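You operate a simulated robot arm through the tools that you are given. There is no shell and no other tool.

You are at the controls of a simulated two-armed robot. One attempt, no reset.

## Task
Take the red toy boat and put it on the third board from the top of the third shelf bay. Pick up the orange paper pack from the top of the front cross table with one hand, pass it to the other hand and put it on the top of the front wall-side table. Take the clay pot on the top of the front cross table and put it away on the shelf over the paint cupboard. Stack the wooden block marked "boat" from the right half of the sill under the green blind on top of the wooden block labelled "house". Put two of the tubes from the top of the middle window-side table on the left half of the sill under the blue blind. Take the bottle labelled "pink" from the top of the middle wall-side table and leave it on the top of the back wall-side table. The order is free. Set down upright: toy boat, tube, bottle.
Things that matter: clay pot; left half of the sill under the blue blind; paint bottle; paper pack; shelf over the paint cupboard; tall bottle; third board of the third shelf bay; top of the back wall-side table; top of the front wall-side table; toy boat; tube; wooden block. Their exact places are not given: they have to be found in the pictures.

It is judged by the outcome, as a careful person would: the job done as asked, and still so three seconds after it is handed in. It fails if anything else is knocked over, pushed out of place, dropped, spilled or broken.

## Robot
Two 6-joint arms with two-finger grippers on one trunk, on a base that drives. Base frame: it is fixed to the floor where the robot stands at the start and does not move with it; the origin is under the middle of the robot, x ahead of it, y to its left, z up. Readings come in mm, degrees, newtons and seconds.
The left shoulder is at the start at [60, 143, 650], the right one opposite. With the tool pointing down near the work surface each hand reaches from about 100 to 680 mm from the robot's upright axis, wherever it stands, measured 20 degrees to its own side. Places, roughly: clay pot (9x9x9 cm) [-2500, -1400, 800]; left half of the sill under the blue blind [-5100, -5000, 900]; paint bottle, tall bottle [-3750, -2000, 750]; paper pack [-2250, -750, 750]; shelf over the paint cupboard [-5200, 1700, 1200]; third board of the third shelf bay [700, 0, 800]; top of the back wall-side table [-2100, -2100, 700]; top of the front wall-side table [-5200, -2100, 700]; toy boat [500, -250, 1250]; tube [-3000, -2750, 750]; wooden block [-3500, -5000, 1000]. Payload 2.45 kg a hand.
Tool frame (each hand has its own): the origin (TCP) lies between the finger pads and is the grasp point; the fingertips stand 26 mm ahead of it; z points along the fingers, y is the line along which they close. The gripper opens to 96 mm. The gripper's body begins 69 mm behind the TCP.
Orientation is told as [roll, pitch, yaw] about the base's x, y, z axes, in that order, counted from this pose: with the fingers straight down and closing along the base's y, the tool's x points along the base's -x, its y along +y and its z along -z.

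## Interface
- The arms move only by the tool jog_arm. It takes "left_moves", "right_moves" or both (then of equal length, played together; a hand with none holds still); each is a list of rows, each an object of numbers (a shift or turn left out is 0, a gripper value left out holds the last): "tx", "ty", "tz": the shift along the base's x, y, z in units of 20 mm (1.0 is 20 mm); "ax", "ay", "az": the turn, a rotation vector about the base's x, y, z in units of 5 degrees (1.0 is 5 degrees); "hand": the finger opening in m, from 0 to 0.096. In form: [{"tx": .., "ty": .., "tz": .., "ax": .., "ay": .., "az": .., "hand": ..}, ...]. A call has 1 to 20 rows; each row shifts and turns the commanded pose from where the row before left it. A call with a number of a shift or a turn outside -1 to 1 is refused whole. Rows are played at 5 a second. More than 50 mm and 8.6 degrees between two rows, or a gripper value outside its range, and nothing of the call is played. A pose out of reach is approached as far as the arm can. The call stops where the force on the tool passes 40 N (or 10 N more than at its start, if that is more) or the arm is blocked; 0.2 s more then pass. Each finger halts on what it meets, pressing with about 24 N; the grip force reading is that of the motor and also rises with nothing between the fingers. The clock runs only during rows and for 0.2 s after the last one: add rows that do not move to give the fingers time. The reply holds the time, the measured pose of the TCP, the force on the tool along the base axes, the opening and the grip force, in the units named above and with some noise, with the torque about the TCP (base axes, N m) and any sound that the robot's microphone picked up.
- Cameras (640 x 400 px; columns grow to the right, rows downward): "scene" is now at [143.7, -35.9, 1282.3]; the picture's right is [-0.40, -0.92, 0.00], its down [-0.44, 0.19, -0.88] and it looks along [0.80, -0.35, -0.48] (base axes); focal length 214 px, centre (320, 200). "left" rides on the left gripper at [82, -3, -98] in its tool frame; the picture's right is [0.04, 1.00, 0.00], its down [-0.73, 0.03, -0.68] and it looks along [-0.68, 0.03, 0.73] (tool axes); focal length 256 px, centre (320, 200). "right" rides on the right gripper at [82, 3, -98] in its tool frame; the picture's right is [-0.04, 1.00, 0.00], its down [-0.73, -0.03, -0.68] and it looks along [-0.68, -0.03, 0.73] (tool axes); focal length 256 px, centre (320, 200).
- get_image(camera): a new picture of that camera. No time passes.
- raise_lower(by): slides the trunk up (or, below 0, down) by that many mm; the arms and the scene camera ride with it, the base frame stays. It gives what a move gives, with no picture.
- drive_base(legs): drives the robot by 1 to 6 legs, each [ahead, turn to the left] in mm and degrees, along the robot's own axes; the way and the turn of a leg run together, so that a leg with both is an arc; at most 1500 mm and 180 degrees a leg. The arms and the cameras ride along, it lands a little off, and it stops where it bumps. It gives what a move gives.
- aim_head(pan, tilt): turns the head with the scene camera to pan (to the left, within 86 degrees either way) and tilt (down, from -29 to 69), counted from straight ahead of the robot. It gives what a move gives.
- probe_pixels(camera, pixels): for up to 12 pixels [column, row] of the newest picture of that camera ("zoom" is the newest enlarged one), the place [x, y, z] in the base frame of the surface seen there, good to about 2 mm. No time passes.
- inspect(camera, box): a new picture of the part [left, top, right, bottom] of that camera's present view, enlarged. No time passes.
- hand_in(): hands the job in; it is judged then, once.

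Unless the task says otherwise, let go and move clear before handing in.

The tools are called as a command line: name --argument value ..., lists and objects as JSON in quotes. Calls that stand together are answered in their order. jog_arm: Moves the arms, as the interface text tells. Its arguments: {"type":"object","properties":{"left_moves":{"type":"array","items":{"type":"object","properties":{"tx":{"type":"number"},"ty":{"type":"number"},"tz":{"type":"number"},"ax":{"type":"number"},"ay":{"type":"number"},"az":{"type":"number"},"hand":{"type":"number"}}}},"right_moves":{"type":"array","items":{"type":"object","properties":{"tx":{"type":"number"},"ty":{"type":"number"},"tz":{"type":"number"},"ax":{"type":"number"},"ay":{"type":"number"},"az":{"type":"number"},"hand":{"type":"number"}}}}},"required":[]} The other tools are called the same way: raise_lower (by) slides the trunk up or down; drive_base (legs) drives the base; aim_head (pan, tilt) turns the head that bears the scene camera; get_image (camera) takes a picture; probe_pixels (camera, pixels) gives the place of the surface under pixels of a picture; inspect (camera, box) takes an enlarged picture of a part of a camera's view; hand_in () hands the job in.

At the start:

```text
clock: 0.0
left_tool_pos: [371.6, 11.2, 998.9]
left_ee_rot: [0.0, 0.0, 0.3]
left_ft_force: [0.0, 0.2, 0.1]
left_wrist_torque: [-0.01, -0.02, 0.0]
left_finger_gap: 95.8
left_finger_force: 0.1
right_tool_pos: [377.3, -301.5, 998.6]
right_ee_rot: [0.0, 0.0, 0.2]
right_ft_force: [-0.3, -1.1, -0.7]
right_wrist_torque: [0.0, 0.03, 0.0]
right_finger_gap: 96.0
right_finger_force: 0.1
trunk travel left (down, up): [-275.0, 315.0]
robot x, y, heading: [1.4, -0.5, 0.0]
head pan, tilt: [-23.4, 28.7]
```

scene: 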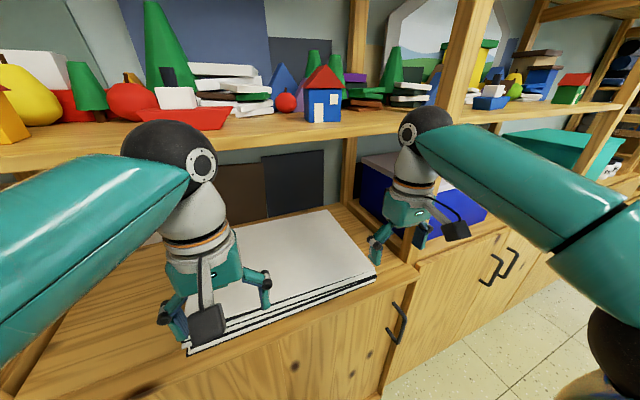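
right: 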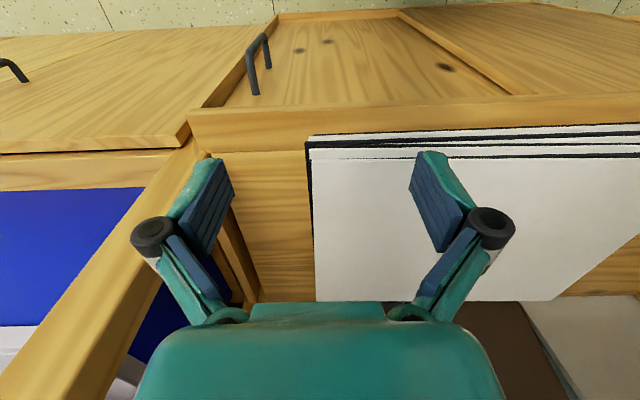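
left: 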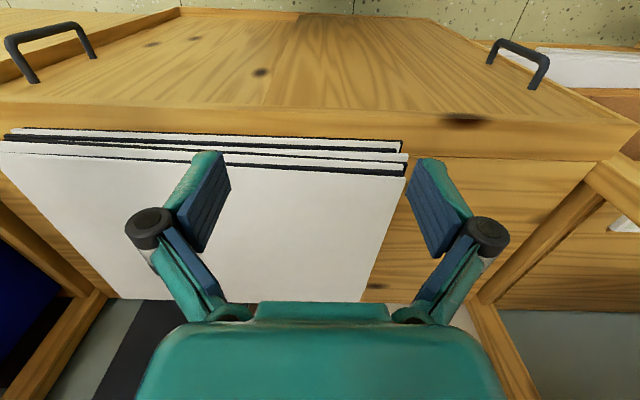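

The scene picture shows a shelf in front with red boats (around pixel (190,115)) on an upper board and a house. I'll look around with the head first to learn the layout.

aim_head --pan 0 --tilt 5

get_image --camera "scene"

```text
clock: 0.9
left_tool_pos: [370.6, 11.4, 998.6]
left_ee_rot: [0.0, 0.1, 0.3]
left_ft_force: [-0.2, -0.1, -0.3]
left_wrist_torque: [-0.02, 0.01, 0.0]
left_finger_gap: 95.9
left_finger_force: 0.1
right_tool_pos: [377.1, -301.6, 999.5]
right_ee_rot: [0.0, 0.0, 0.3]
right_ft_force: [-0.8, 0.2, 0.2]
right_wrist_torque: [0.01, 0.02, 0.03]
right_finger_gap: 96.0
right_finger_force: 0.0
trunk travel left (down, up): [-275.0, 315.0]
robot x, y, heading: [-4.0, 3.5, 0.1]
head pan, tilt: [0.0, 5.0]
```

```text
taken
```

scene: 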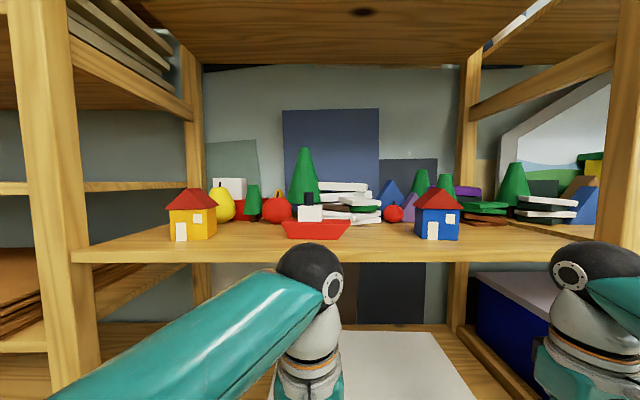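

The red toy boat is at about (316,228) on the board in front. I'll probe it and the boards, and zoom in.

probe_pixels --camera "scene" --pixels '[[316, 232], [310, 213], [308, 199], [288, 224], [346, 224], [316, 244], [193, 226], [436, 228], [316, 256], [60, 200], [620, 200], [320, 20]]'

inspect --camera "scene" --box '[160, 120, 480, 320]'

aim_head --pan 60 --tilt 5

get_image --camera "scene"

aim_head --pan -60 --tilt 5

get_image --camera "scene"

```text
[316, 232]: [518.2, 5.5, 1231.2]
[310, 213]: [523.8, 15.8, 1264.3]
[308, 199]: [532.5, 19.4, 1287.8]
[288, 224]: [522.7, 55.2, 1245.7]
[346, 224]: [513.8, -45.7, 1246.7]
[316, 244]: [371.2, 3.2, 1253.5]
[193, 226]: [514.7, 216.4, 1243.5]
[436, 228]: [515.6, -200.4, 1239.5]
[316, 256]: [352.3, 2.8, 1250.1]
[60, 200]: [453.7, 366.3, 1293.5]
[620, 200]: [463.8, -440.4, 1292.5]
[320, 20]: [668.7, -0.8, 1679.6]
```

```text
2.00 times, centred on (320, 220) of scene
```

zoom: 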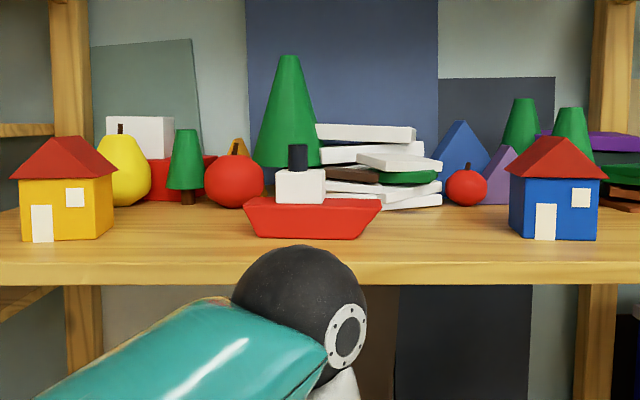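

```text
clock: 2.2
left_tool_pos: [371.0, 12.2, 999.8]
left_ee_rot: [0.1, 0.0, 0.3]
left_ft_force: [0.6, 0.0, -0.5]
left_wrist_torque: [0.0, 0.0, -0.03]
left_finger_gap: 95.9
left_finger_force: 0.1
right_tool_pos: [378.1, -301.5, 999.4]
right_ee_rot: [0.0, 0.0, 0.2]
right_ft_force: [0.1, -0.6, 1.3]
right_wrist_torque: [-0.01, 0.0, 0.02]
right_finger_gap: 95.9
right_finger_force: 0.1
trunk travel left (down, up): [-275.0, 315.0]
robot x, y, heading: [-3.1, 0.9, -0.2]
head pan, tilt: [60.0, 5.0]
```

```text
taken
```

scene: 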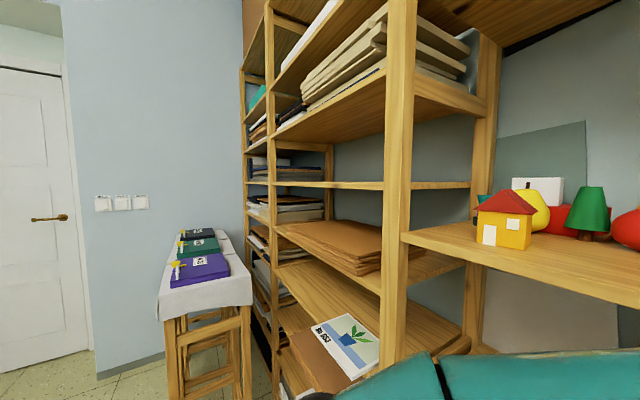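

```text
clock: 4.2
left_tool_pos: [371.0, 11.2, 998.2]
left_ee_rot: [0.0, 0.1, 0.2]
left_ft_force: [0.0, 1.1, 0.1]
left_wrist_torque: [0.02, 0.02, 0.0]
left_finger_gap: 96.1
left_finger_force: 0.0
right_tool_pos: [376.8, -301.7, 998.3]
right_ee_rot: [0.1, 0.0, 0.3]
right_ft_force: [-0.3, -0.6, 0.0]
right_wrist_torque: [-0.01, 0.04, 0.05]
right_finger_gap: 95.9
right_finger_force: 0.1
trunk travel left (down, up): [-275.0, 315.0]
robot x, y, heading: [1.8, -2.9, 0.1]
head pan, tilt: [-60.0, 5.0]
```

```text
taken
```

scene: 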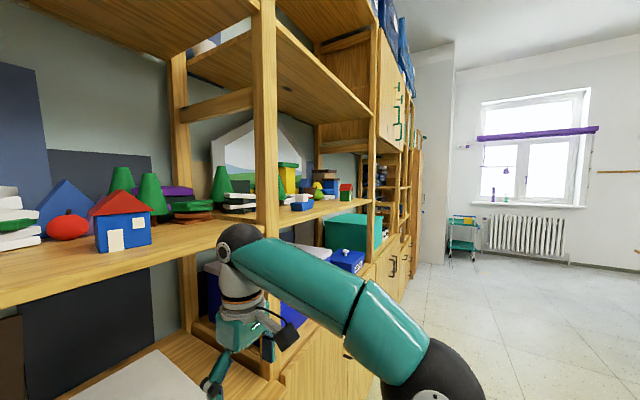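

The bay in front spans posts at y≈366 and y≈-440. I'll look down and up to count boards, then survey elsewhere.

aim_head --pan 0 --tilt -29

get_image --camera "scene"

aim_head --pan 0 --tilt 40

get_image --camera "scene"

probe_pixels --camera "scene" --pixels '[[320, 200], [320, 100], [320, 150], [320, 250], [320, 300], [150, 200], [450, 200], [320, 50], [100, 150], [500, 150]]'

```text
clock: 5.5
left_tool_pos: [370.9, 11.1, 999.5]
left_ee_rot: [0.0, -0.1, 0.3]
left_ft_force: [0.2, 0.2, -0.9]
left_wrist_torque: [0.01, 0.02, 0.02]
left_finger_gap: 96.0
left_finger_force: 0.1
right_tool_pos: [376.5, -301.5, 999.0]
right_ee_rot: [0.1, 0.0, 0.2]
right_ft_force: [0.8, -0.4, 0.6]
right_wrist_torque: [0.0, -0.01, 0.01]
right_finger_gap: 96.2
right_finger_force: 0.0
trunk travel left (down, up): [-275.0, 315.0]
robot x, y, heading: [0.5, 0.4, -0.0]
head pan, tilt: [0.0, -28.6]
```

```text
taken
```

scene: 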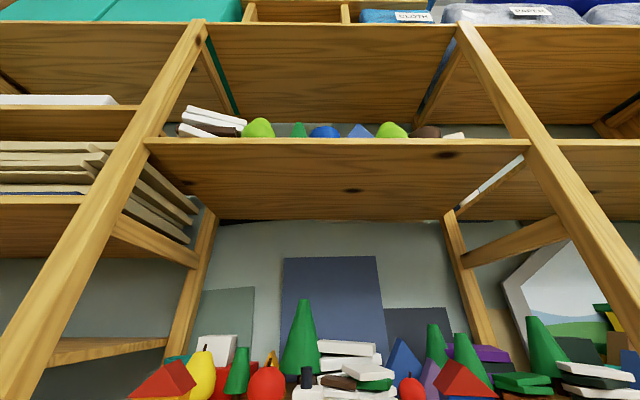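

```text
clock: 6.9
left_tool_pos: [370.3, 11.1, 999.6]
left_ee_rot: [0.0, 0.0, 0.3]
left_ft_force: [-0.5, 1.0, -1.1]
left_wrist_torque: [0.0, 0.02, 0.04]
left_finger_gap: 95.8
left_finger_force: 0.0
right_tool_pos: [376.9, -302.1, 999.5]
right_ee_rot: [0.0, 0.1, 0.3]
right_ft_force: [0.5, -1.0, -0.6]
right_wrist_torque: [0.03, 0.01, -0.05]
right_finger_gap: 96.1
right_finger_force: 0.0
trunk travel left (down, up): [-275.0, 315.0]
robot x, y, heading: [-0.4, 2.6, 0.2]
head pan, tilt: [0.0, 40.0]
```

```text
taken
```

scene: 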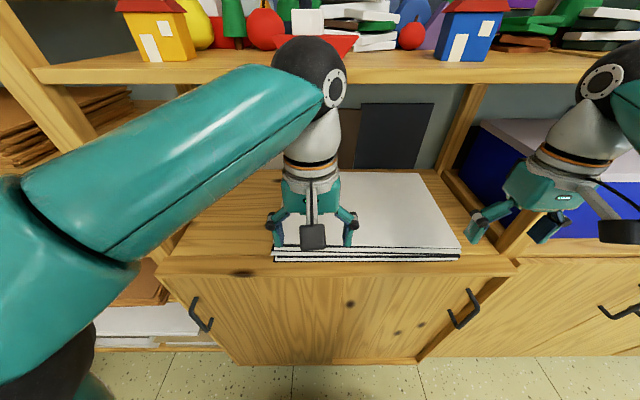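

```text
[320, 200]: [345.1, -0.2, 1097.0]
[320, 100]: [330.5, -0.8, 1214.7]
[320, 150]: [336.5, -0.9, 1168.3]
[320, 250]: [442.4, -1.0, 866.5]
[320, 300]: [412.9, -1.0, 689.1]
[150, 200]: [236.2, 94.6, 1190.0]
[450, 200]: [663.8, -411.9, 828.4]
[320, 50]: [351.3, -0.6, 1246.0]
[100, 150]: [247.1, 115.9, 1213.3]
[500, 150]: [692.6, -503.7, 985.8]
```

Board with the boat is about z≈1225 and the one beneath with the white paper stack about z≈830, which should be the third board. I'll probe the board edges and free space around the stack before moving the arms.

probe_pixels --camera "scene" --pixels '[[400, 68], [400, 80], [200, 70], [420, 230], [280, 256], [455, 256], [435, 180], [230, 250], [200, 262], [230, 200], [480, 250], [470, 262]]'

inspect --camera "scene" --box '[160, 150, 480, 350]'

inspect --camera "scene" --box '[100, 0, 420, 200]'

```text
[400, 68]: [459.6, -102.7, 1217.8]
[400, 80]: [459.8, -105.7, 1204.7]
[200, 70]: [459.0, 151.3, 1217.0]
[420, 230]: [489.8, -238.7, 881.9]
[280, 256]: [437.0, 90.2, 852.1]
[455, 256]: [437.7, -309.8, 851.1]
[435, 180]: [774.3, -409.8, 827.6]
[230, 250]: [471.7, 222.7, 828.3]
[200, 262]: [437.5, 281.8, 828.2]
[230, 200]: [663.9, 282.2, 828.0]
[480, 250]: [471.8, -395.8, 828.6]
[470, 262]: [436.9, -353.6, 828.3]
```

```text
2.00 times, centred on (320, 250) of scene
```

zoom: 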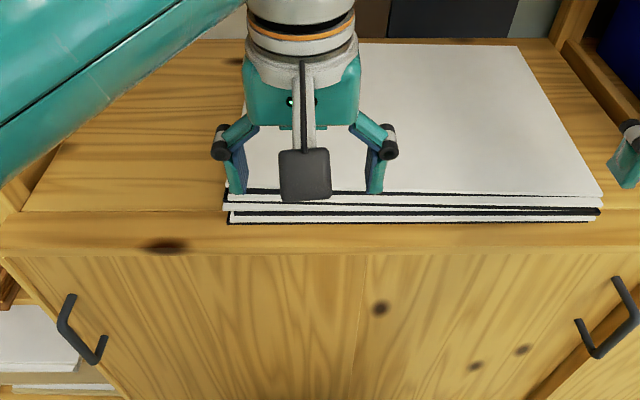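

```text
2.00 times, centred on (260, 100) of scene
```

zoom: 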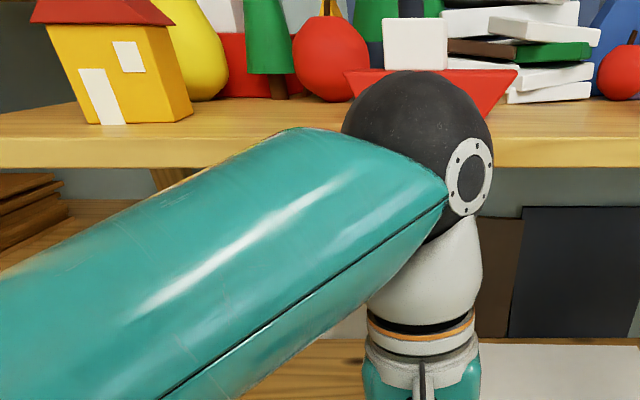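

The third board's bare wood (z=828) lies at y≈110…340 left of the paper stack; shelf edge is at x≈459 and arms are at x≤400, so raising is safe. I'll raise the trunk to view the boat from above.

raise_lower --by 300

aim_head --pan 0 --tilt 40

get_image --camera "scene"

get_image --camera "left"

get_image --camera "right"

```text
clock: 9.9
left_tool_pos: [371.4, 10.2, 1299.0]
left_ee_rot: [0.0, 0.0, 0.3]
left_ft_force: [0.0, -0.4, -0.1]
left_wrist_torque: [0.03, 0.01, 0.0]
left_finger_gap: 96.1
left_finger_force: 0.1
right_tool_pos: [376.8, -303.0, 1298.6]
right_ee_rot: [0.0, 0.0, 0.3]
right_ft_force: [-1.1, 0.4, 0.4]
right_wrist_torque: [0.0, 0.0, 0.02]
right_finger_gap: 95.9
right_finger_force: 0.0
trunk travel left (down, up): [-575.0, 15.0]
robot x, y, heading: [0.4, -0.7, -0.0]
head pan, tilt: [0.0, 40.0]
```

```text
clock: 10.5
left_tool_pos: [371.0, 12.1, 1298.7]
left_ee_rot: [0.0, 0.1, 0.3]
left_ft_force: [0.0, 0.2, -0.2]
left_wrist_torque: [0.02, -0.05, 0.02]
left_finger_gap: 96.2
left_finger_force: 0.0
right_tool_pos: [376.8, -303.1, 1298.7]
right_ee_rot: [0.0, 0.0, 0.2]
right_ft_force: [0.6, -1.1, -0.5]
right_wrist_torque: [0.0, 0.01, -0.02]
right_finger_gap: 96.0
right_finger_force: 0.0
trunk travel left (down, up): [-575.0, 15.0]
robot x, y, heading: [2.6, -0.3, -0.1]
head pan, tilt: [0.0, 40.0]
```

```text
taken
```

scene: 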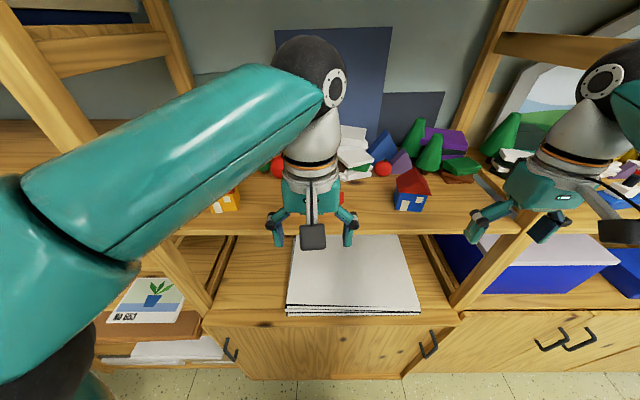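

```text
taken
```

left: 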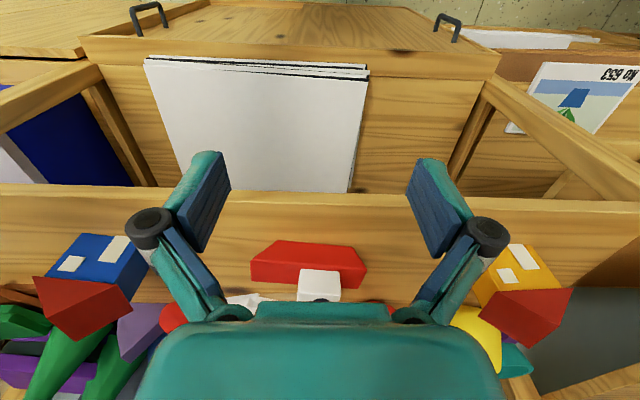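

```text
taken
```

right: 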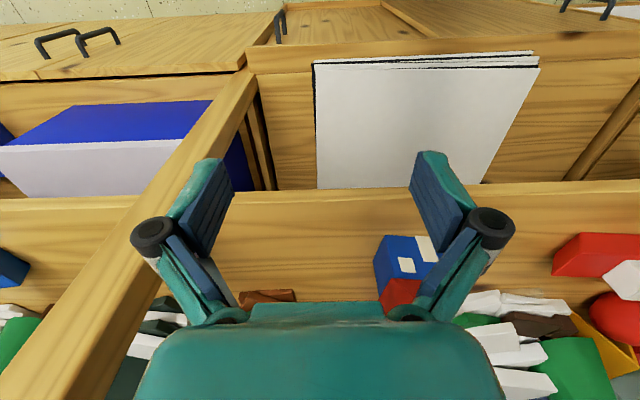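

In the left picture the boat's hull spans (250,270)–(367,280) with the white cabin near (320,285). I'll probe those.

probe_pixels --camera "left" --pixels '[[255, 268], [283, 243], [340, 246], [360, 262], [365, 285], [252, 285], [318, 278], [302, 290], [338, 290], [320, 299], [300, 220], [290, 265]]'

inspect --camera "left" --box '[220, 210, 400, 322]'

```text
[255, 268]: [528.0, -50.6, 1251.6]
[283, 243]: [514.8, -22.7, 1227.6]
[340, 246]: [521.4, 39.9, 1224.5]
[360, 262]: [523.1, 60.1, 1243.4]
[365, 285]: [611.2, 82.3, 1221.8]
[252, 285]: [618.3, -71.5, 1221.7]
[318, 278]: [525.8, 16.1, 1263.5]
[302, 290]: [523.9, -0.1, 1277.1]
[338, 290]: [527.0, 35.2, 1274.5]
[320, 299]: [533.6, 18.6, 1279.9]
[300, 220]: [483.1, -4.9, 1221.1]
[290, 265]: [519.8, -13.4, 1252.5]
```

```text
3.56 times, centred on (310, 266) of left
```

zoom: 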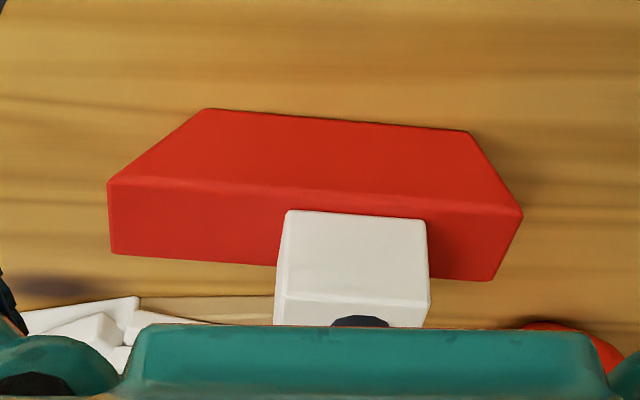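

The boat stands on the board at z≈1221, hull top 1252, cabin (y −1…36) top 1279, turned about −5.5°. I'll raise the left hand a bit and look again to find the cabin depth.

jog_arm --left_moves '[{"tz": 1}, {"tz": 1}, {"tz": 1}, {"tx": -1}, {"tx": -1}]'

get_image --camera "left"

```text
clock: 11.7
left_tool_pos: [326.8, 14.3, 1343.6]
left_ee_rot: [-0.1, 0.0, 0.2]
left_ft_force: [0.5, 0.8, 0.3]
left_wrist_torque: [-0.02, 0.02, -0.04]
left_finger_gap: 96.2
left_finger_force: 0.0
left hand out of reach, approached as far as the arm can: row 3
right_tool_pos: [376.2, -301.8, 1298.8]
right_ee_rot: [-0.1, 0.0, 0.3]
right_ft_force: [0.0, 0.3, 0.0]
right_wrist_torque: [0.02, 0.02, 0.02]
right_finger_gap: 96.1
right_finger_force: 0.1
trunk travel left (down, up): [-575.0, 15.0]
robot x, y, heading: [1.3, 2.4, -0.1]
head pan, tilt: [0.0, 40.0]
```

```text
taken
```

left: 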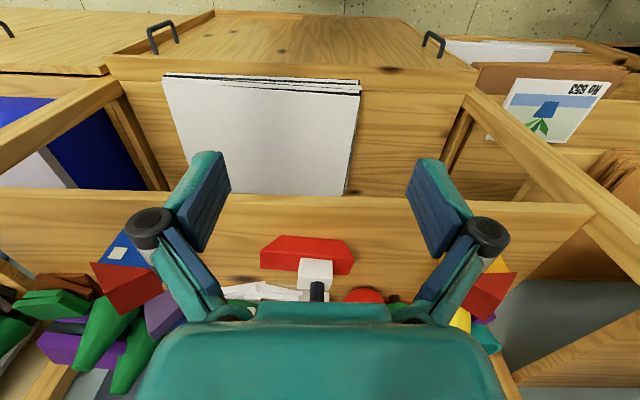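

Straight-down reach ends near z≈1345, so I'll tilt the left hand 45° forward for the boat grasp. I'll do the tilt here, clear of the shelf, then look again.

jog_arm --left_moves '[{"ay": -1}, {"ay": -1}, {"ay": -1}, {"ay": -1}, {"ay": -1}, {"ay": -1}, {"ay": -1}, {"ay": -1}, {"ay": -1}, {"az": -1, "hand": 0.07}, {}]'

get_image --camera "left"

aim_head --pan 0 --tilt 25

get_image --camera "scene"

```text
clock: 14.1
left_tool_pos: [325.7, 12.9, 1344.2]
left_ee_rot: [-0.2, -45.0, -4.6]
left_ft_force: [-0.2, 0.5, -0.3]
left_wrist_torque: [0.02, -0.02, -0.02]
left_finger_gap: 69.6
left_finger_force: 0.0
right_tool_pos: [377.4, -303.4, 1298.9]
right_ee_rot: [0.0, 0.0, 0.3]
right_ft_force: [-1.2, -1.1, -0.1]
right_wrist_torque: [0.01, 0.0, -0.01]
right_finger_gap: 95.8
right_finger_force: 0.0
trunk travel left (down, up): [-575.0, 15.0]
robot x, y, heading: [-3.2, 0.3, 0.0]
head pan, tilt: [0.0, 40.0]
```

```text
taken
```

left: 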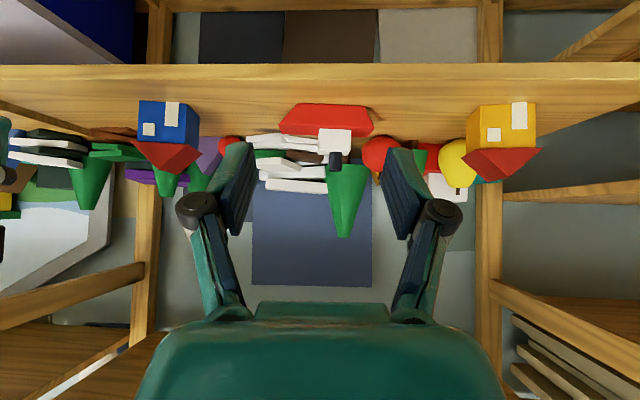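

```text
clock: 14.8
left_tool_pos: [326.0, 12.2, 1343.1]
left_ee_rot: [-0.3, -45.1, -4.5]
left_ft_force: [0.3, 0.0, -0.3]
left_wrist_torque: [0.02, 0.0, 0.04]
left_finger_gap: 69.9
left_finger_force: 0.0
right_tool_pos: [378.0, -302.3, 1300.1]
right_ee_rot: [0.1, 0.1, 0.2]
right_ft_force: [0.5, 0.8, -0.2]
right_wrist_torque: [-0.01, 0.03, -0.03]
right_finger_gap: 95.9
right_finger_force: 0.0
trunk travel left (down, up): [-575.0, 15.0]
robot x, y, heading: [-1.3, -0.0, -0.4]
head pan, tilt: [0.0, 25.0]
```

```text
taken
```

scene: 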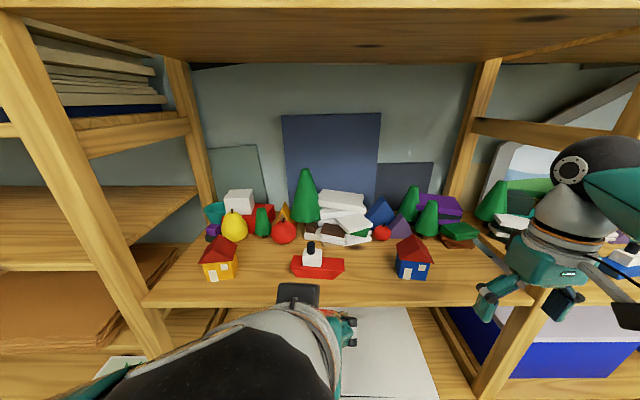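

The boat is now clearly visible from above at (317,262). Zooming and probing the cabin top and hull edges.

inspect --camera "scene" --box '[270, 215, 370, 290]'

probe_pixels --camera "scene" --pixels '[[306, 250], [318, 250], [304, 256], [320, 256], [312, 242], [310, 252], [298, 258], [335, 260], [315, 265], [293, 272], [343, 272], [335, 255]]'

```text
5.33 times, centred on (320, 252) of scene
```

zoom: 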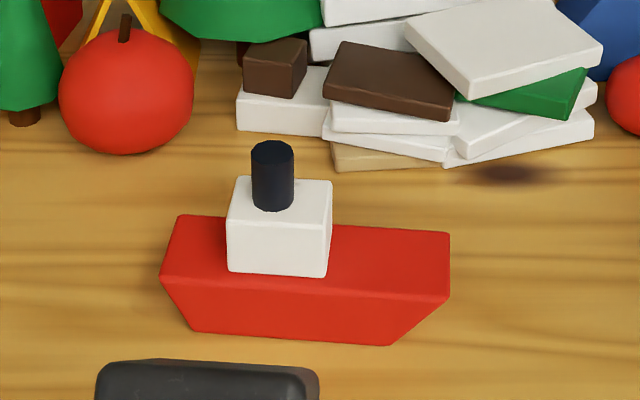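

```text
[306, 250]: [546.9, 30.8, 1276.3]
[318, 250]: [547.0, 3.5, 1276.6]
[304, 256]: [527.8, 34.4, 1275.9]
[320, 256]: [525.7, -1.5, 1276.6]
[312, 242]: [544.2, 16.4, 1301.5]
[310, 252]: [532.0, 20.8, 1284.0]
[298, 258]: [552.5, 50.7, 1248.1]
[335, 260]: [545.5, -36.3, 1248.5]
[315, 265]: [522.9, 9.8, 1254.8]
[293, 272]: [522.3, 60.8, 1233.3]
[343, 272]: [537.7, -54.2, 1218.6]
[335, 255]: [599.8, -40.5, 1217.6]
```

Cabin centre is (538.5,17.5), top z≈1277, chimney to 1302, deck ≈1250. Moving the left hand to the pre-grasp point in front-above.

jog_arm --left_moves '[{"tx": 0.95, "ty": 0.03, "tz": -0.08}, {"tx": 0.95, "ty": 0.03, "tz": -0.08}, {"tx": 0.95, "ty": 0.03, "tz": -0.08}, {"tx": 0.95, "ty": 0.03, "tz": -0.08}, {"tx": 0.95, "ty": 0.03, "tz": -0.08}, {"tx": 0.95, "ty": 0.03, "tz": -0.08}, {"tx": 0.95, "ty": 0.03, "tz": -0.08}, {"tx": 0.95, "ty": 0.03, "tz": -0.08}]'

get_image --camera "left"

get_image --camera "scene"

```text
clock: 16.6
left_tool_pos: [479.3, 18.2, 1329.6]
left_ee_rot: [-0.3, -45.0, -4.5]
left_ft_force: [0.1, -0.3, -0.8]
left_wrist_torque: [-0.01, 0.01, 0.01]
left_finger_gap: 70.0
left_finger_force: 0.1
right_tool_pos: [377.8, -302.0, 1298.4]
right_ee_rot: [0.1, 0.1, 0.3]
right_ft_force: [0.6, -0.4, 1.0]
right_wrist_torque: [-0.01, 0.05, 0.0]
right_finger_gap: 95.9
right_finger_force: 0.0
trunk travel left (down, up): [-575.0, 15.0]
robot x, y, heading: [1.8, -1.8, 0.1]
head pan, tilt: [0.0, 25.0]
```

```text
taken
```

left: 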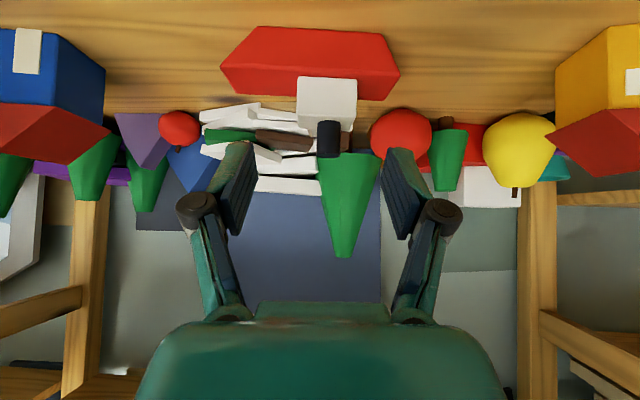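

```text
taken
```

scene: 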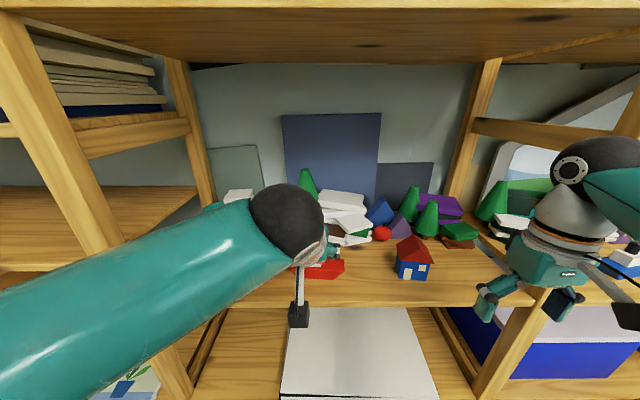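

Pre-grasp pose is right and the camera arm hangs clear in front of the board. Going in along the tool direction.

jog_arm --left_moves '[{"tx": 0.82, "ty": -0.01, "tz": -0.81}, {"tx": 0.82, "ty": -0.01, "tz": -0.81}, {"tx": 0.82, "ty": -0.01, "tz": -0.81}]'

get_image --camera "left"

```text
clock: 17.4
left_tool_pos: [528.8, 16.9, 1280.8]
left_ee_rot: [-0.3, -45.0, -4.6]
left_ft_force: [-0.8, -1.1, -0.7]
left_wrist_torque: [0.0, 0.02, 0.01]
left_finger_gap: 70.1
left_finger_force: 0.1
right_tool_pos: [378.3, -301.5, 1299.4]
right_ee_rot: [-0.1, 0.0, 0.2]
right_ft_force: [1.5, 0.3, -0.3]
right_wrist_torque: [-0.02, 0.04, -0.02]
right_finger_gap: 95.9
right_finger_force: 0.0
trunk travel left (down, up): [-575.0, 15.0]
robot x, y, heading: [-3.1, 0.5, 0.1]
head pan, tilt: [0.0, 25.0]
```

```text
taken
```

left: 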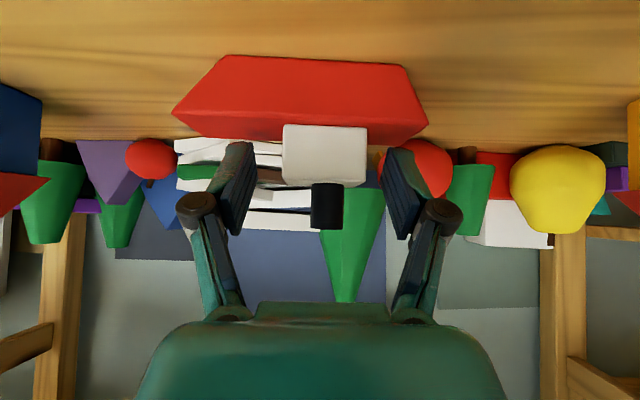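

The cabin sits between the fingertips (283–367 columns, between 250 and 390). Closing.

jog_arm --left_moves '[{"hand": 0.045}, {"hand": 0.025}, {"hand": 0.02}, {}, {}]'

get_image --camera "left"

```text
clock: 18.6
left_tool_pos: [527.4, 16.6, 1281.3]
left_ee_rot: [-0.3, -44.9, -4.6]
left_ft_force: [1.2, 1.0, 1.5]
left_wrist_torque: [0.12, -0.09, -0.04]
left_finger_gap: 41.4
left_finger_force: 23.9
right_tool_pos: [376.9, -302.0, 1299.6]
right_ee_rot: [0.0, 0.0, 0.4]
right_ft_force: [0.6, 1.0, -0.1]
right_wrist_torque: [-0.03, 0.01, 0.0]
right_finger_gap: 96.0
right_finger_force: 0.1
trunk travel left (down, up): [-575.0, 15.0]
robot x, y, heading: [0.3, -2.0, 0.1]
head pan, tilt: [0.0, 25.0]
```

```text
taken
```

left: 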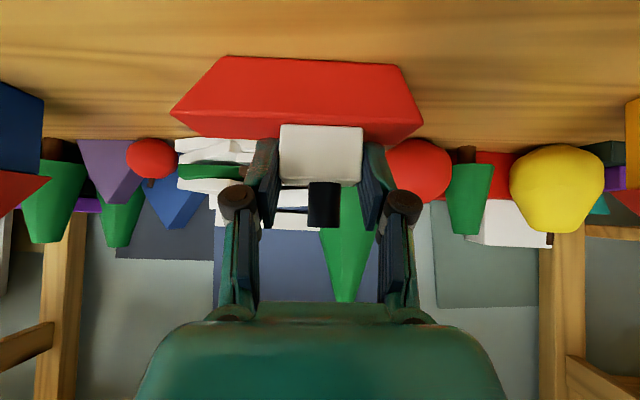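

Grip is firm (41.4 mm, 23.9 N). Lifting and backing out over the board edge.

jog_arm --left_moves '[{"tz": 0.5}, {"tz": 1}, {"tz": 0.5}, {"tx": -1}, {"tx": -1}, {"tx": -1}, {"tx": -1}, {"tx": -1}, {"tx": -1}, {"tx": -1}, {"tx": -1}]'

get_image --camera "left"

get_image --camera "scene"

```text
clock: 21.1
left_tool_pos: [367.2, 18.2, 1322.4]
left_ee_rot: [-0.3, -45.0, -4.5]
left_ft_force: [0.1, 0.9, 0.5]
left_wrist_torque: [-0.01, -0.03, 0.0]
left_finger_gap: 19.9
left_finger_force: 0.0
right_tool_pos: [375.8, -302.0, 1298.4]
right_ee_rot: [0.0, -0.1, 0.3]
right_ft_force: [-0.1, 1.2, -0.7]
right_wrist_torque: [0.0, -0.03, 0.0]
right_finger_gap: 96.0
right_finger_force: 0.0
trunk travel left (down, up): [-575.0, 15.0]
robot x, y, heading: [-1.3, 0.9, -0.1]
head pan, tilt: [0.0, 25.0]
```

```text
taken
```

left: 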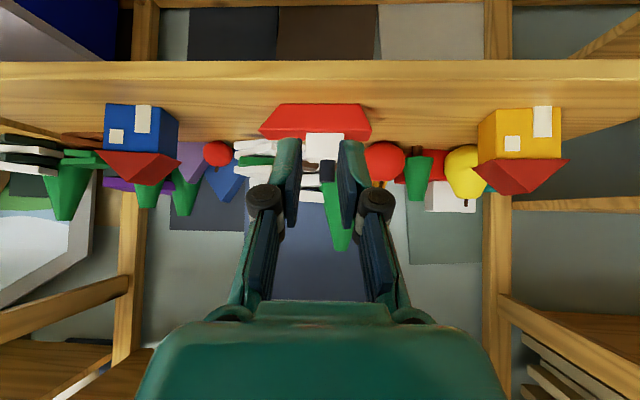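

```text
taken
```

scene: 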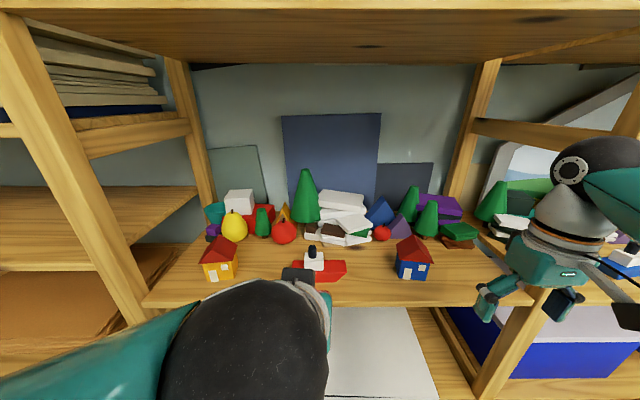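

The boat slipped out of the grip at lift and stays on its board at about (320,270) – the fingertips only held the cabin's top. I'll look closely at where it is now and plan a deeper grip on the hull.

inspect --camera "scene" --box '[270, 215, 370, 290]'

inspect --camera "left" --box '[230, 80, 410, 192]'

```text
5.33 times, centred on (320, 252) of scene
```

zoom: 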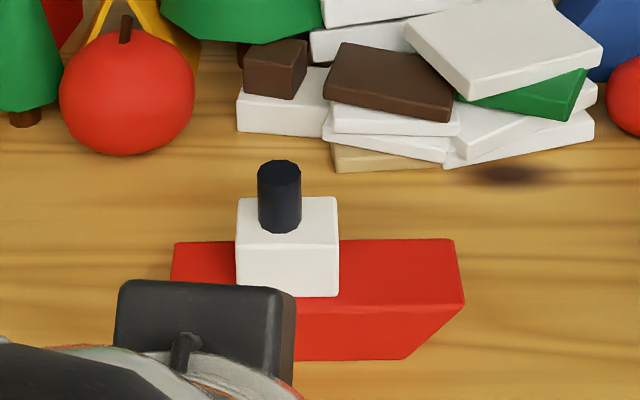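

```text
3.56 times, centred on (320, 136) of left
```

zoom: 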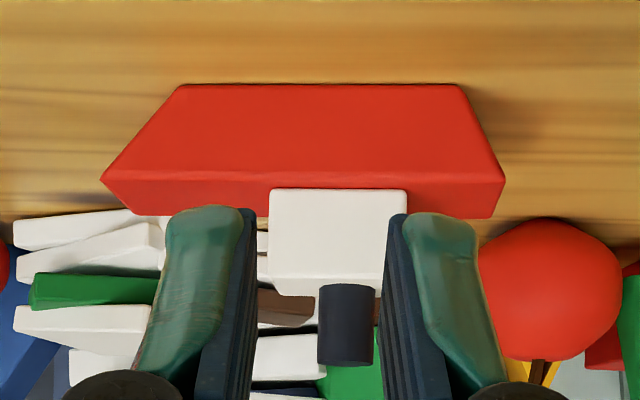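

probe_pixels --camera "zoom" --pixels '[[320, 88], [190, 95], [440, 95], [120, 175], [490, 175], [340, 200], [285, 195], [395, 195], [320, 240], [345, 330], [200, 200], [450, 205]]'

inspect --camera "scene" --box '[270, 215, 370, 290]'

probe_pixels --camera "zoom" --pixels '[[190, 246], [380, 243], [445, 244], [400, 275], [440, 295], [330, 205], [245, 205], [330, 245], [240, 245], [280, 165], [200, 265], [380, 235]]'

```text
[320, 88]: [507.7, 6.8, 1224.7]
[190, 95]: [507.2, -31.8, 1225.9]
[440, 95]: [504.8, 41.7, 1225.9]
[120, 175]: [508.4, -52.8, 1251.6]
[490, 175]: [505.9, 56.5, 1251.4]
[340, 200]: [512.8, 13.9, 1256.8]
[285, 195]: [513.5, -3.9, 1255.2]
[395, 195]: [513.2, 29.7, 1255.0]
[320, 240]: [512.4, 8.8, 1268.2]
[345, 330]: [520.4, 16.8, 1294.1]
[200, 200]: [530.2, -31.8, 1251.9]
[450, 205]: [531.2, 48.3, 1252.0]
```

```text
5.33 times, centred on (320, 252) of scene
```

zoom: 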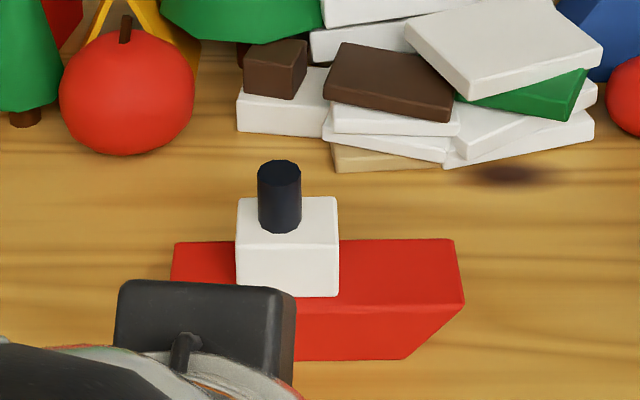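

```text
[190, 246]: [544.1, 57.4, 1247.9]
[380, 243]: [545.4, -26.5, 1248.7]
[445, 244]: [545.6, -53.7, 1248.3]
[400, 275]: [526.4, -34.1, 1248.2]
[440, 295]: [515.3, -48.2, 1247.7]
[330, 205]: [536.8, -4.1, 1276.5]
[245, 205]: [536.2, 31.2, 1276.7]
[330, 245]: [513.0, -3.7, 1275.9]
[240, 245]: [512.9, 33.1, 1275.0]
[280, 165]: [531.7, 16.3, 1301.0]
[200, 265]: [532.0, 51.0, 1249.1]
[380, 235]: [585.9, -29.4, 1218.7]
```

The cabin is about 42×29 mm, now at y −9…33, x 513…542, deck z≈1251, boat yaw ≈0. The earlier hold was only on the fingertip corner, so I'll flatten the tool to 15° below horizontal and take the cabin deep between the pads. First open, re-orient and line up in front.

jog_arm --left_moves '[{"hand": 0.045}, {"hand": 0.075, "az": 1}, {"ay": -1, "tx": -0.5}, {"ay": -1, "tx": -0.5}, {"ay": -1}, {"ay": -1}, {"ay": -1}, {"ay": -1}, {"ty": -0.25}, {}]'

get_image --camera "left"

get_image --camera "scene"

```text
clock: 23.2
left_tool_pos: [347.4, 11.9, 1321.6]
left_ee_rot: [-1.1, -74.9, 1.1]
left_ft_force: [-1.1, 0.7, 0.4]
left_wrist_torque: [0.01, 0.06, 0.02]
left_finger_gap: 75.1
left_finger_force: 0.1
right_tool_pos: [377.5, -302.2, 1299.3]
right_ee_rot: [0.0, 0.1, 0.4]
right_ft_force: [0.1, -0.6, 0.7]
right_wrist_torque: [0.01, -0.01, 0.01]
right_finger_gap: 95.9
right_finger_force: 0.0
trunk travel left (down, up): [-575.0, 15.0]
robot x, y, heading: [-2.1, 1.7, 0.1]
head pan, tilt: [0.0, 25.0]
```

```text
taken
```

left: 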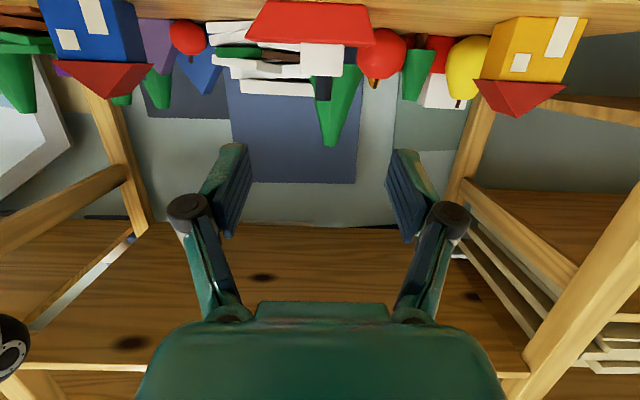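

```text
taken
```

scene: 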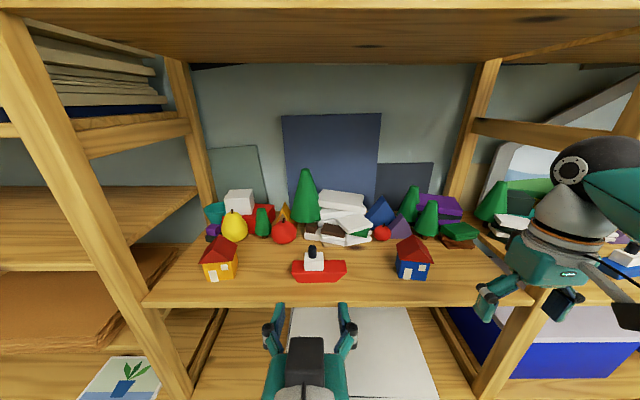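

Tool is now 15° below horizontal, aligned with the boat. Lowering to z≈1275 and advancing around the cabin.

jog_arm --left_moves '[{"tz": -0.8}, {"tz": -0.8}, {"tz": -0.75}, {"tx": 1}, {"tx": 1}, {"tx": 1}, {"tx": 1}, {"tx": 1}, {"tx": 1}, {"tx": 1}]'

get_image --camera "left"

get_image --camera "scene"

```text
clock: 25.4
left_tool_pos: [488.7, 11.2, 1274.5]
left_ee_rot: [-0.9, -75.0, 1.0]
left_ft_force: [0.2, 1.1, 0.1]
left_wrist_torque: [-0.01, 0.0, 0.0]
left_finger_gap: 74.9
left_finger_force: 0.1
right_tool_pos: [376.9, -302.3, 1298.9]
right_ee_rot: [0.1, 0.2, 0.3]
right_ft_force: [-0.6, 0.7, 0.2]
right_wrist_torque: [-0.02, 0.05, -0.01]
right_finger_gap: 95.9
right_finger_force: 0.1
trunk travel left (down, up): [-575.0, 15.0]
robot x, y, heading: [2.3, 3.4, 0.0]
head pan, tilt: [0.0, 25.0]
```

```text
taken
```

left: 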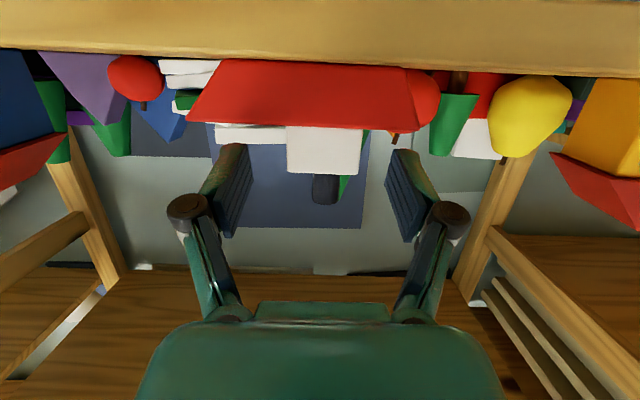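

```text
taken
```

scene: 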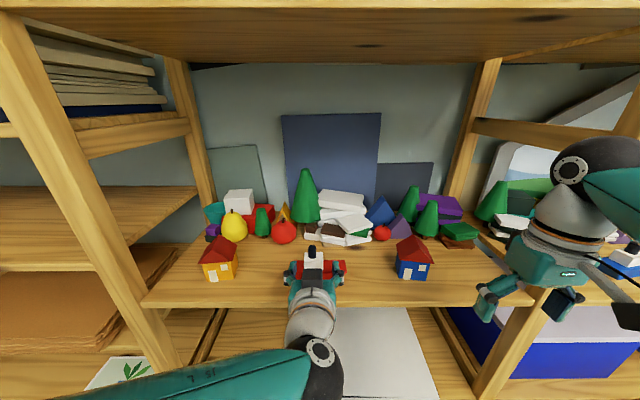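

Cabin is centred between the fingers. Advancing the last 34 mm and lowering 2 mm.

jog_arm --left_moves '[{"tx": 0.85}, {"tx": 0.85}, {"tz": -0.1, "ty": 0.05}]'

get_image --camera "left"

inspect --camera "scene" --box '[270, 215, 370, 290]'

```text
clock: 26.2
left_tool_pos: [520.7, 12.3, 1273.1]
left_ee_rot: [-1.1, -75.0, 1.1]
left_ft_force: [-0.2, -0.7, 0.0]
left_wrist_torque: [-0.02, 0.01, -0.03]
left_finger_gap: 75.0
left_finger_force: 0.1
right_tool_pos: [377.1, -302.0, 1298.7]
right_ee_rot: [0.0, 0.0, 0.3]
right_ft_force: [0.1, -0.7, -0.2]
right_wrist_torque: [-0.01, 0.0, 0.01]
right_finger_gap: 96.0
right_finger_force: 0.1
trunk travel left (down, up): [-575.0, 15.0]
robot x, y, heading: [-1.3, 0.1, 0.1]
head pan, tilt: [0.0, 25.0]
```

```text
taken
```

left: 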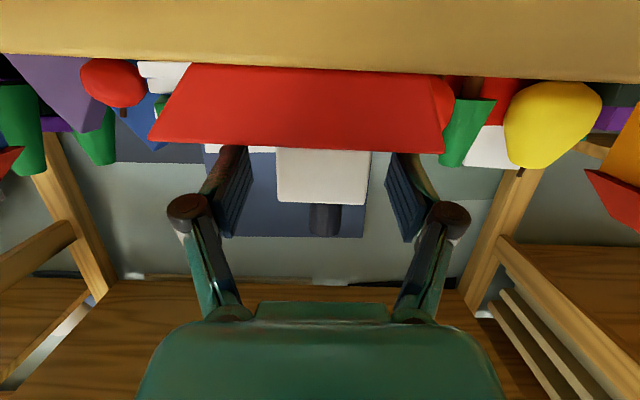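

```text
5.33 times, centred on (320, 252) of scene
```

zoom: 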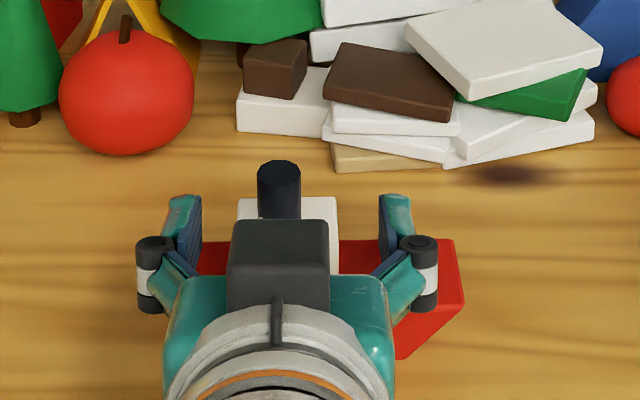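

The fingers straddle the cabin; I want to check what the dark box at zoom (280,260) is relative to the gripper before closing.

probe_pixels --camera "zoom" --pixels '[[280, 235], [280, 280], [190, 220], [395, 220], [190, 260], [320, 210], [250, 205], [280, 190], [360, 300], [290, 340], [215, 250], [365, 245]]'

```text
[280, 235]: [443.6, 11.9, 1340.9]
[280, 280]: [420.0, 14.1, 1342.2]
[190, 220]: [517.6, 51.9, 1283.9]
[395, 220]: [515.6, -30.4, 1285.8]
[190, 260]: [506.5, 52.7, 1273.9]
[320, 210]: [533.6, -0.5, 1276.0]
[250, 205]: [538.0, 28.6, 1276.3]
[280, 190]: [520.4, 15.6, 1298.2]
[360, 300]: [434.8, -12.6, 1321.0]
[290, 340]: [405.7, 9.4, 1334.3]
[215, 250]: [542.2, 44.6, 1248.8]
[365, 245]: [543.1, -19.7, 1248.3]
```

The box is simply a part riding on top of the gripper; the grasp geometry is right (fingers at z≈1274–1285 beside the cabin). Closing now.

jog_arm --left_moves '[{"hand": 0.05}, {"hand": 0.03}, {"hand": 0.02}, {}, {}]'

jog_arm --left_moves '[{"tz": 0.25}, {"tz": 0.25}, {"tz": 0.25}, {"tz": 0.25}, {}]'

get_image --camera "left"

inspect --camera "scene" --box '[270, 215, 370, 290]'

```text
clock: 27.4
left_tool_pos: [520.8, 13.6, 1272.4]
left_ee_rot: [-1.0, -75.0, 1.0]
left_ft_force: [-0.3, 1.0, 0.4]
left_wrist_torque: [0.05, -0.01, 0.02]
left_finger_gap: 41.2
left_finger_force: 23.9
right_tool_pos: [376.7, -301.1, 1299.0]
right_ee_rot: [0.0, 0.0, 0.4]
right_ft_force: [0.4, -0.1, 0.6]
right_wrist_torque: [0.0, -0.01, 0.02]
right_finger_gap: 95.8
right_finger_force: 0.0
trunk travel left (down, up): [-575.0, 15.0]
robot x, y, heading: [-3.3, 1.4, -0.0]
head pan, tilt: [0.0, 25.0]
```

```text
clock: 28.6
left_tool_pos: [522.3, 15.0, 1292.0]
left_ee_rot: [-1.1, -75.1, 0.9]
left_ft_force: [0.0, 0.3, -1.0]
left_wrist_torque: [0.05, 0.02, -0.03]
left_finger_gap: 41.8
left_finger_force: 24.2
right_tool_pos: [377.8, -302.9, 1299.4]
right_ee_rot: [-0.1, 0.0, 0.3]
right_ft_force: [0.2, -0.8, 0.4]
right_wrist_torque: [0.0, -0.02, -0.06]
right_finger_gap: 96.1
right_finger_force: 0.0
trunk travel left (down, up): [-575.0, 15.0]
robot x, y, heading: [1.7, 0.4, 0.1]
head pan, tilt: [0.0, 25.0]
```

```text
taken
```

left: 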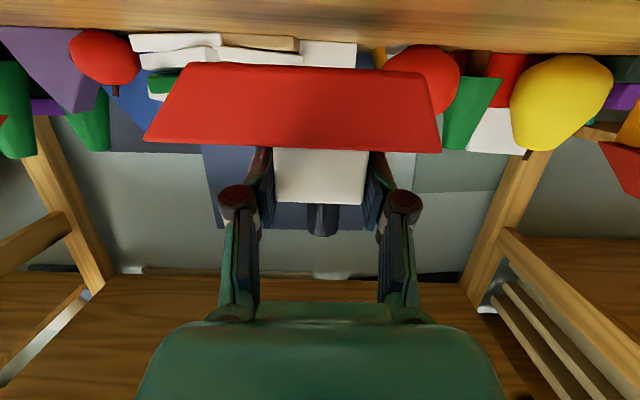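

```text
5.33 times, centred on (320, 252) of scene
```

zoom: 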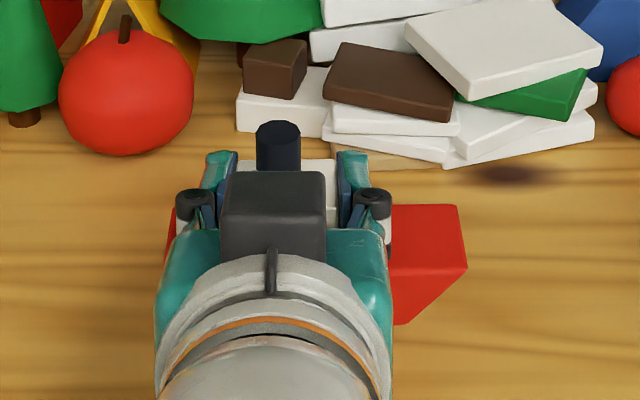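

The boat is lifted and level now (gap 41.8, hull unchanged in the left view). Raising a bit more and backing out slowly.

jog_arm --left_moves '[{"tz": 0.4}, {"tz": 0.4}, {"tx": -0.5}, {"tx": -0.5}, {"tx": -0.5}, {"tx": -0.5}, {"tx": -0.5}, {"tx": -0.5}, {"tx": -0.5}, {"tx": -0.5}, {"tx": -0.5}, {"tx": -0.5}, {"tx": -0.5}, {"tx": -0.5}, {"tx": -0.5}]'

get_image --camera "left"

```text
clock: 31.9
left_tool_pos: [391.5, 13.5, 1309.9]
left_ee_rot: [-1.1, -75.0, 1.1]
left_ft_force: [0.4, 0.5, -0.5]
left_wrist_torque: [0.03, 0.02, -0.01]
left_finger_gap: 41.6
left_finger_force: 23.5
right_tool_pos: [377.3, -302.5, 1300.4]
right_ee_rot: [0.0, 0.1, 0.3]
right_ft_force: [-0.7, 0.2, -0.3]
right_wrist_torque: [0.0, 0.01, 0.0]
right_finger_gap: 96.1
right_finger_force: 0.0
trunk travel left (down, up): [-575.0, 15.0]
robot x, y, heading: [-3.7, -3.9, 0.1]
head pan, tilt: [0.0, 25.0]
```

```text
taken
```

left: 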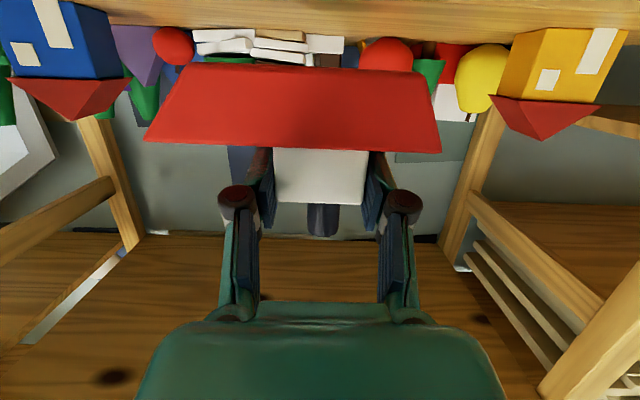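

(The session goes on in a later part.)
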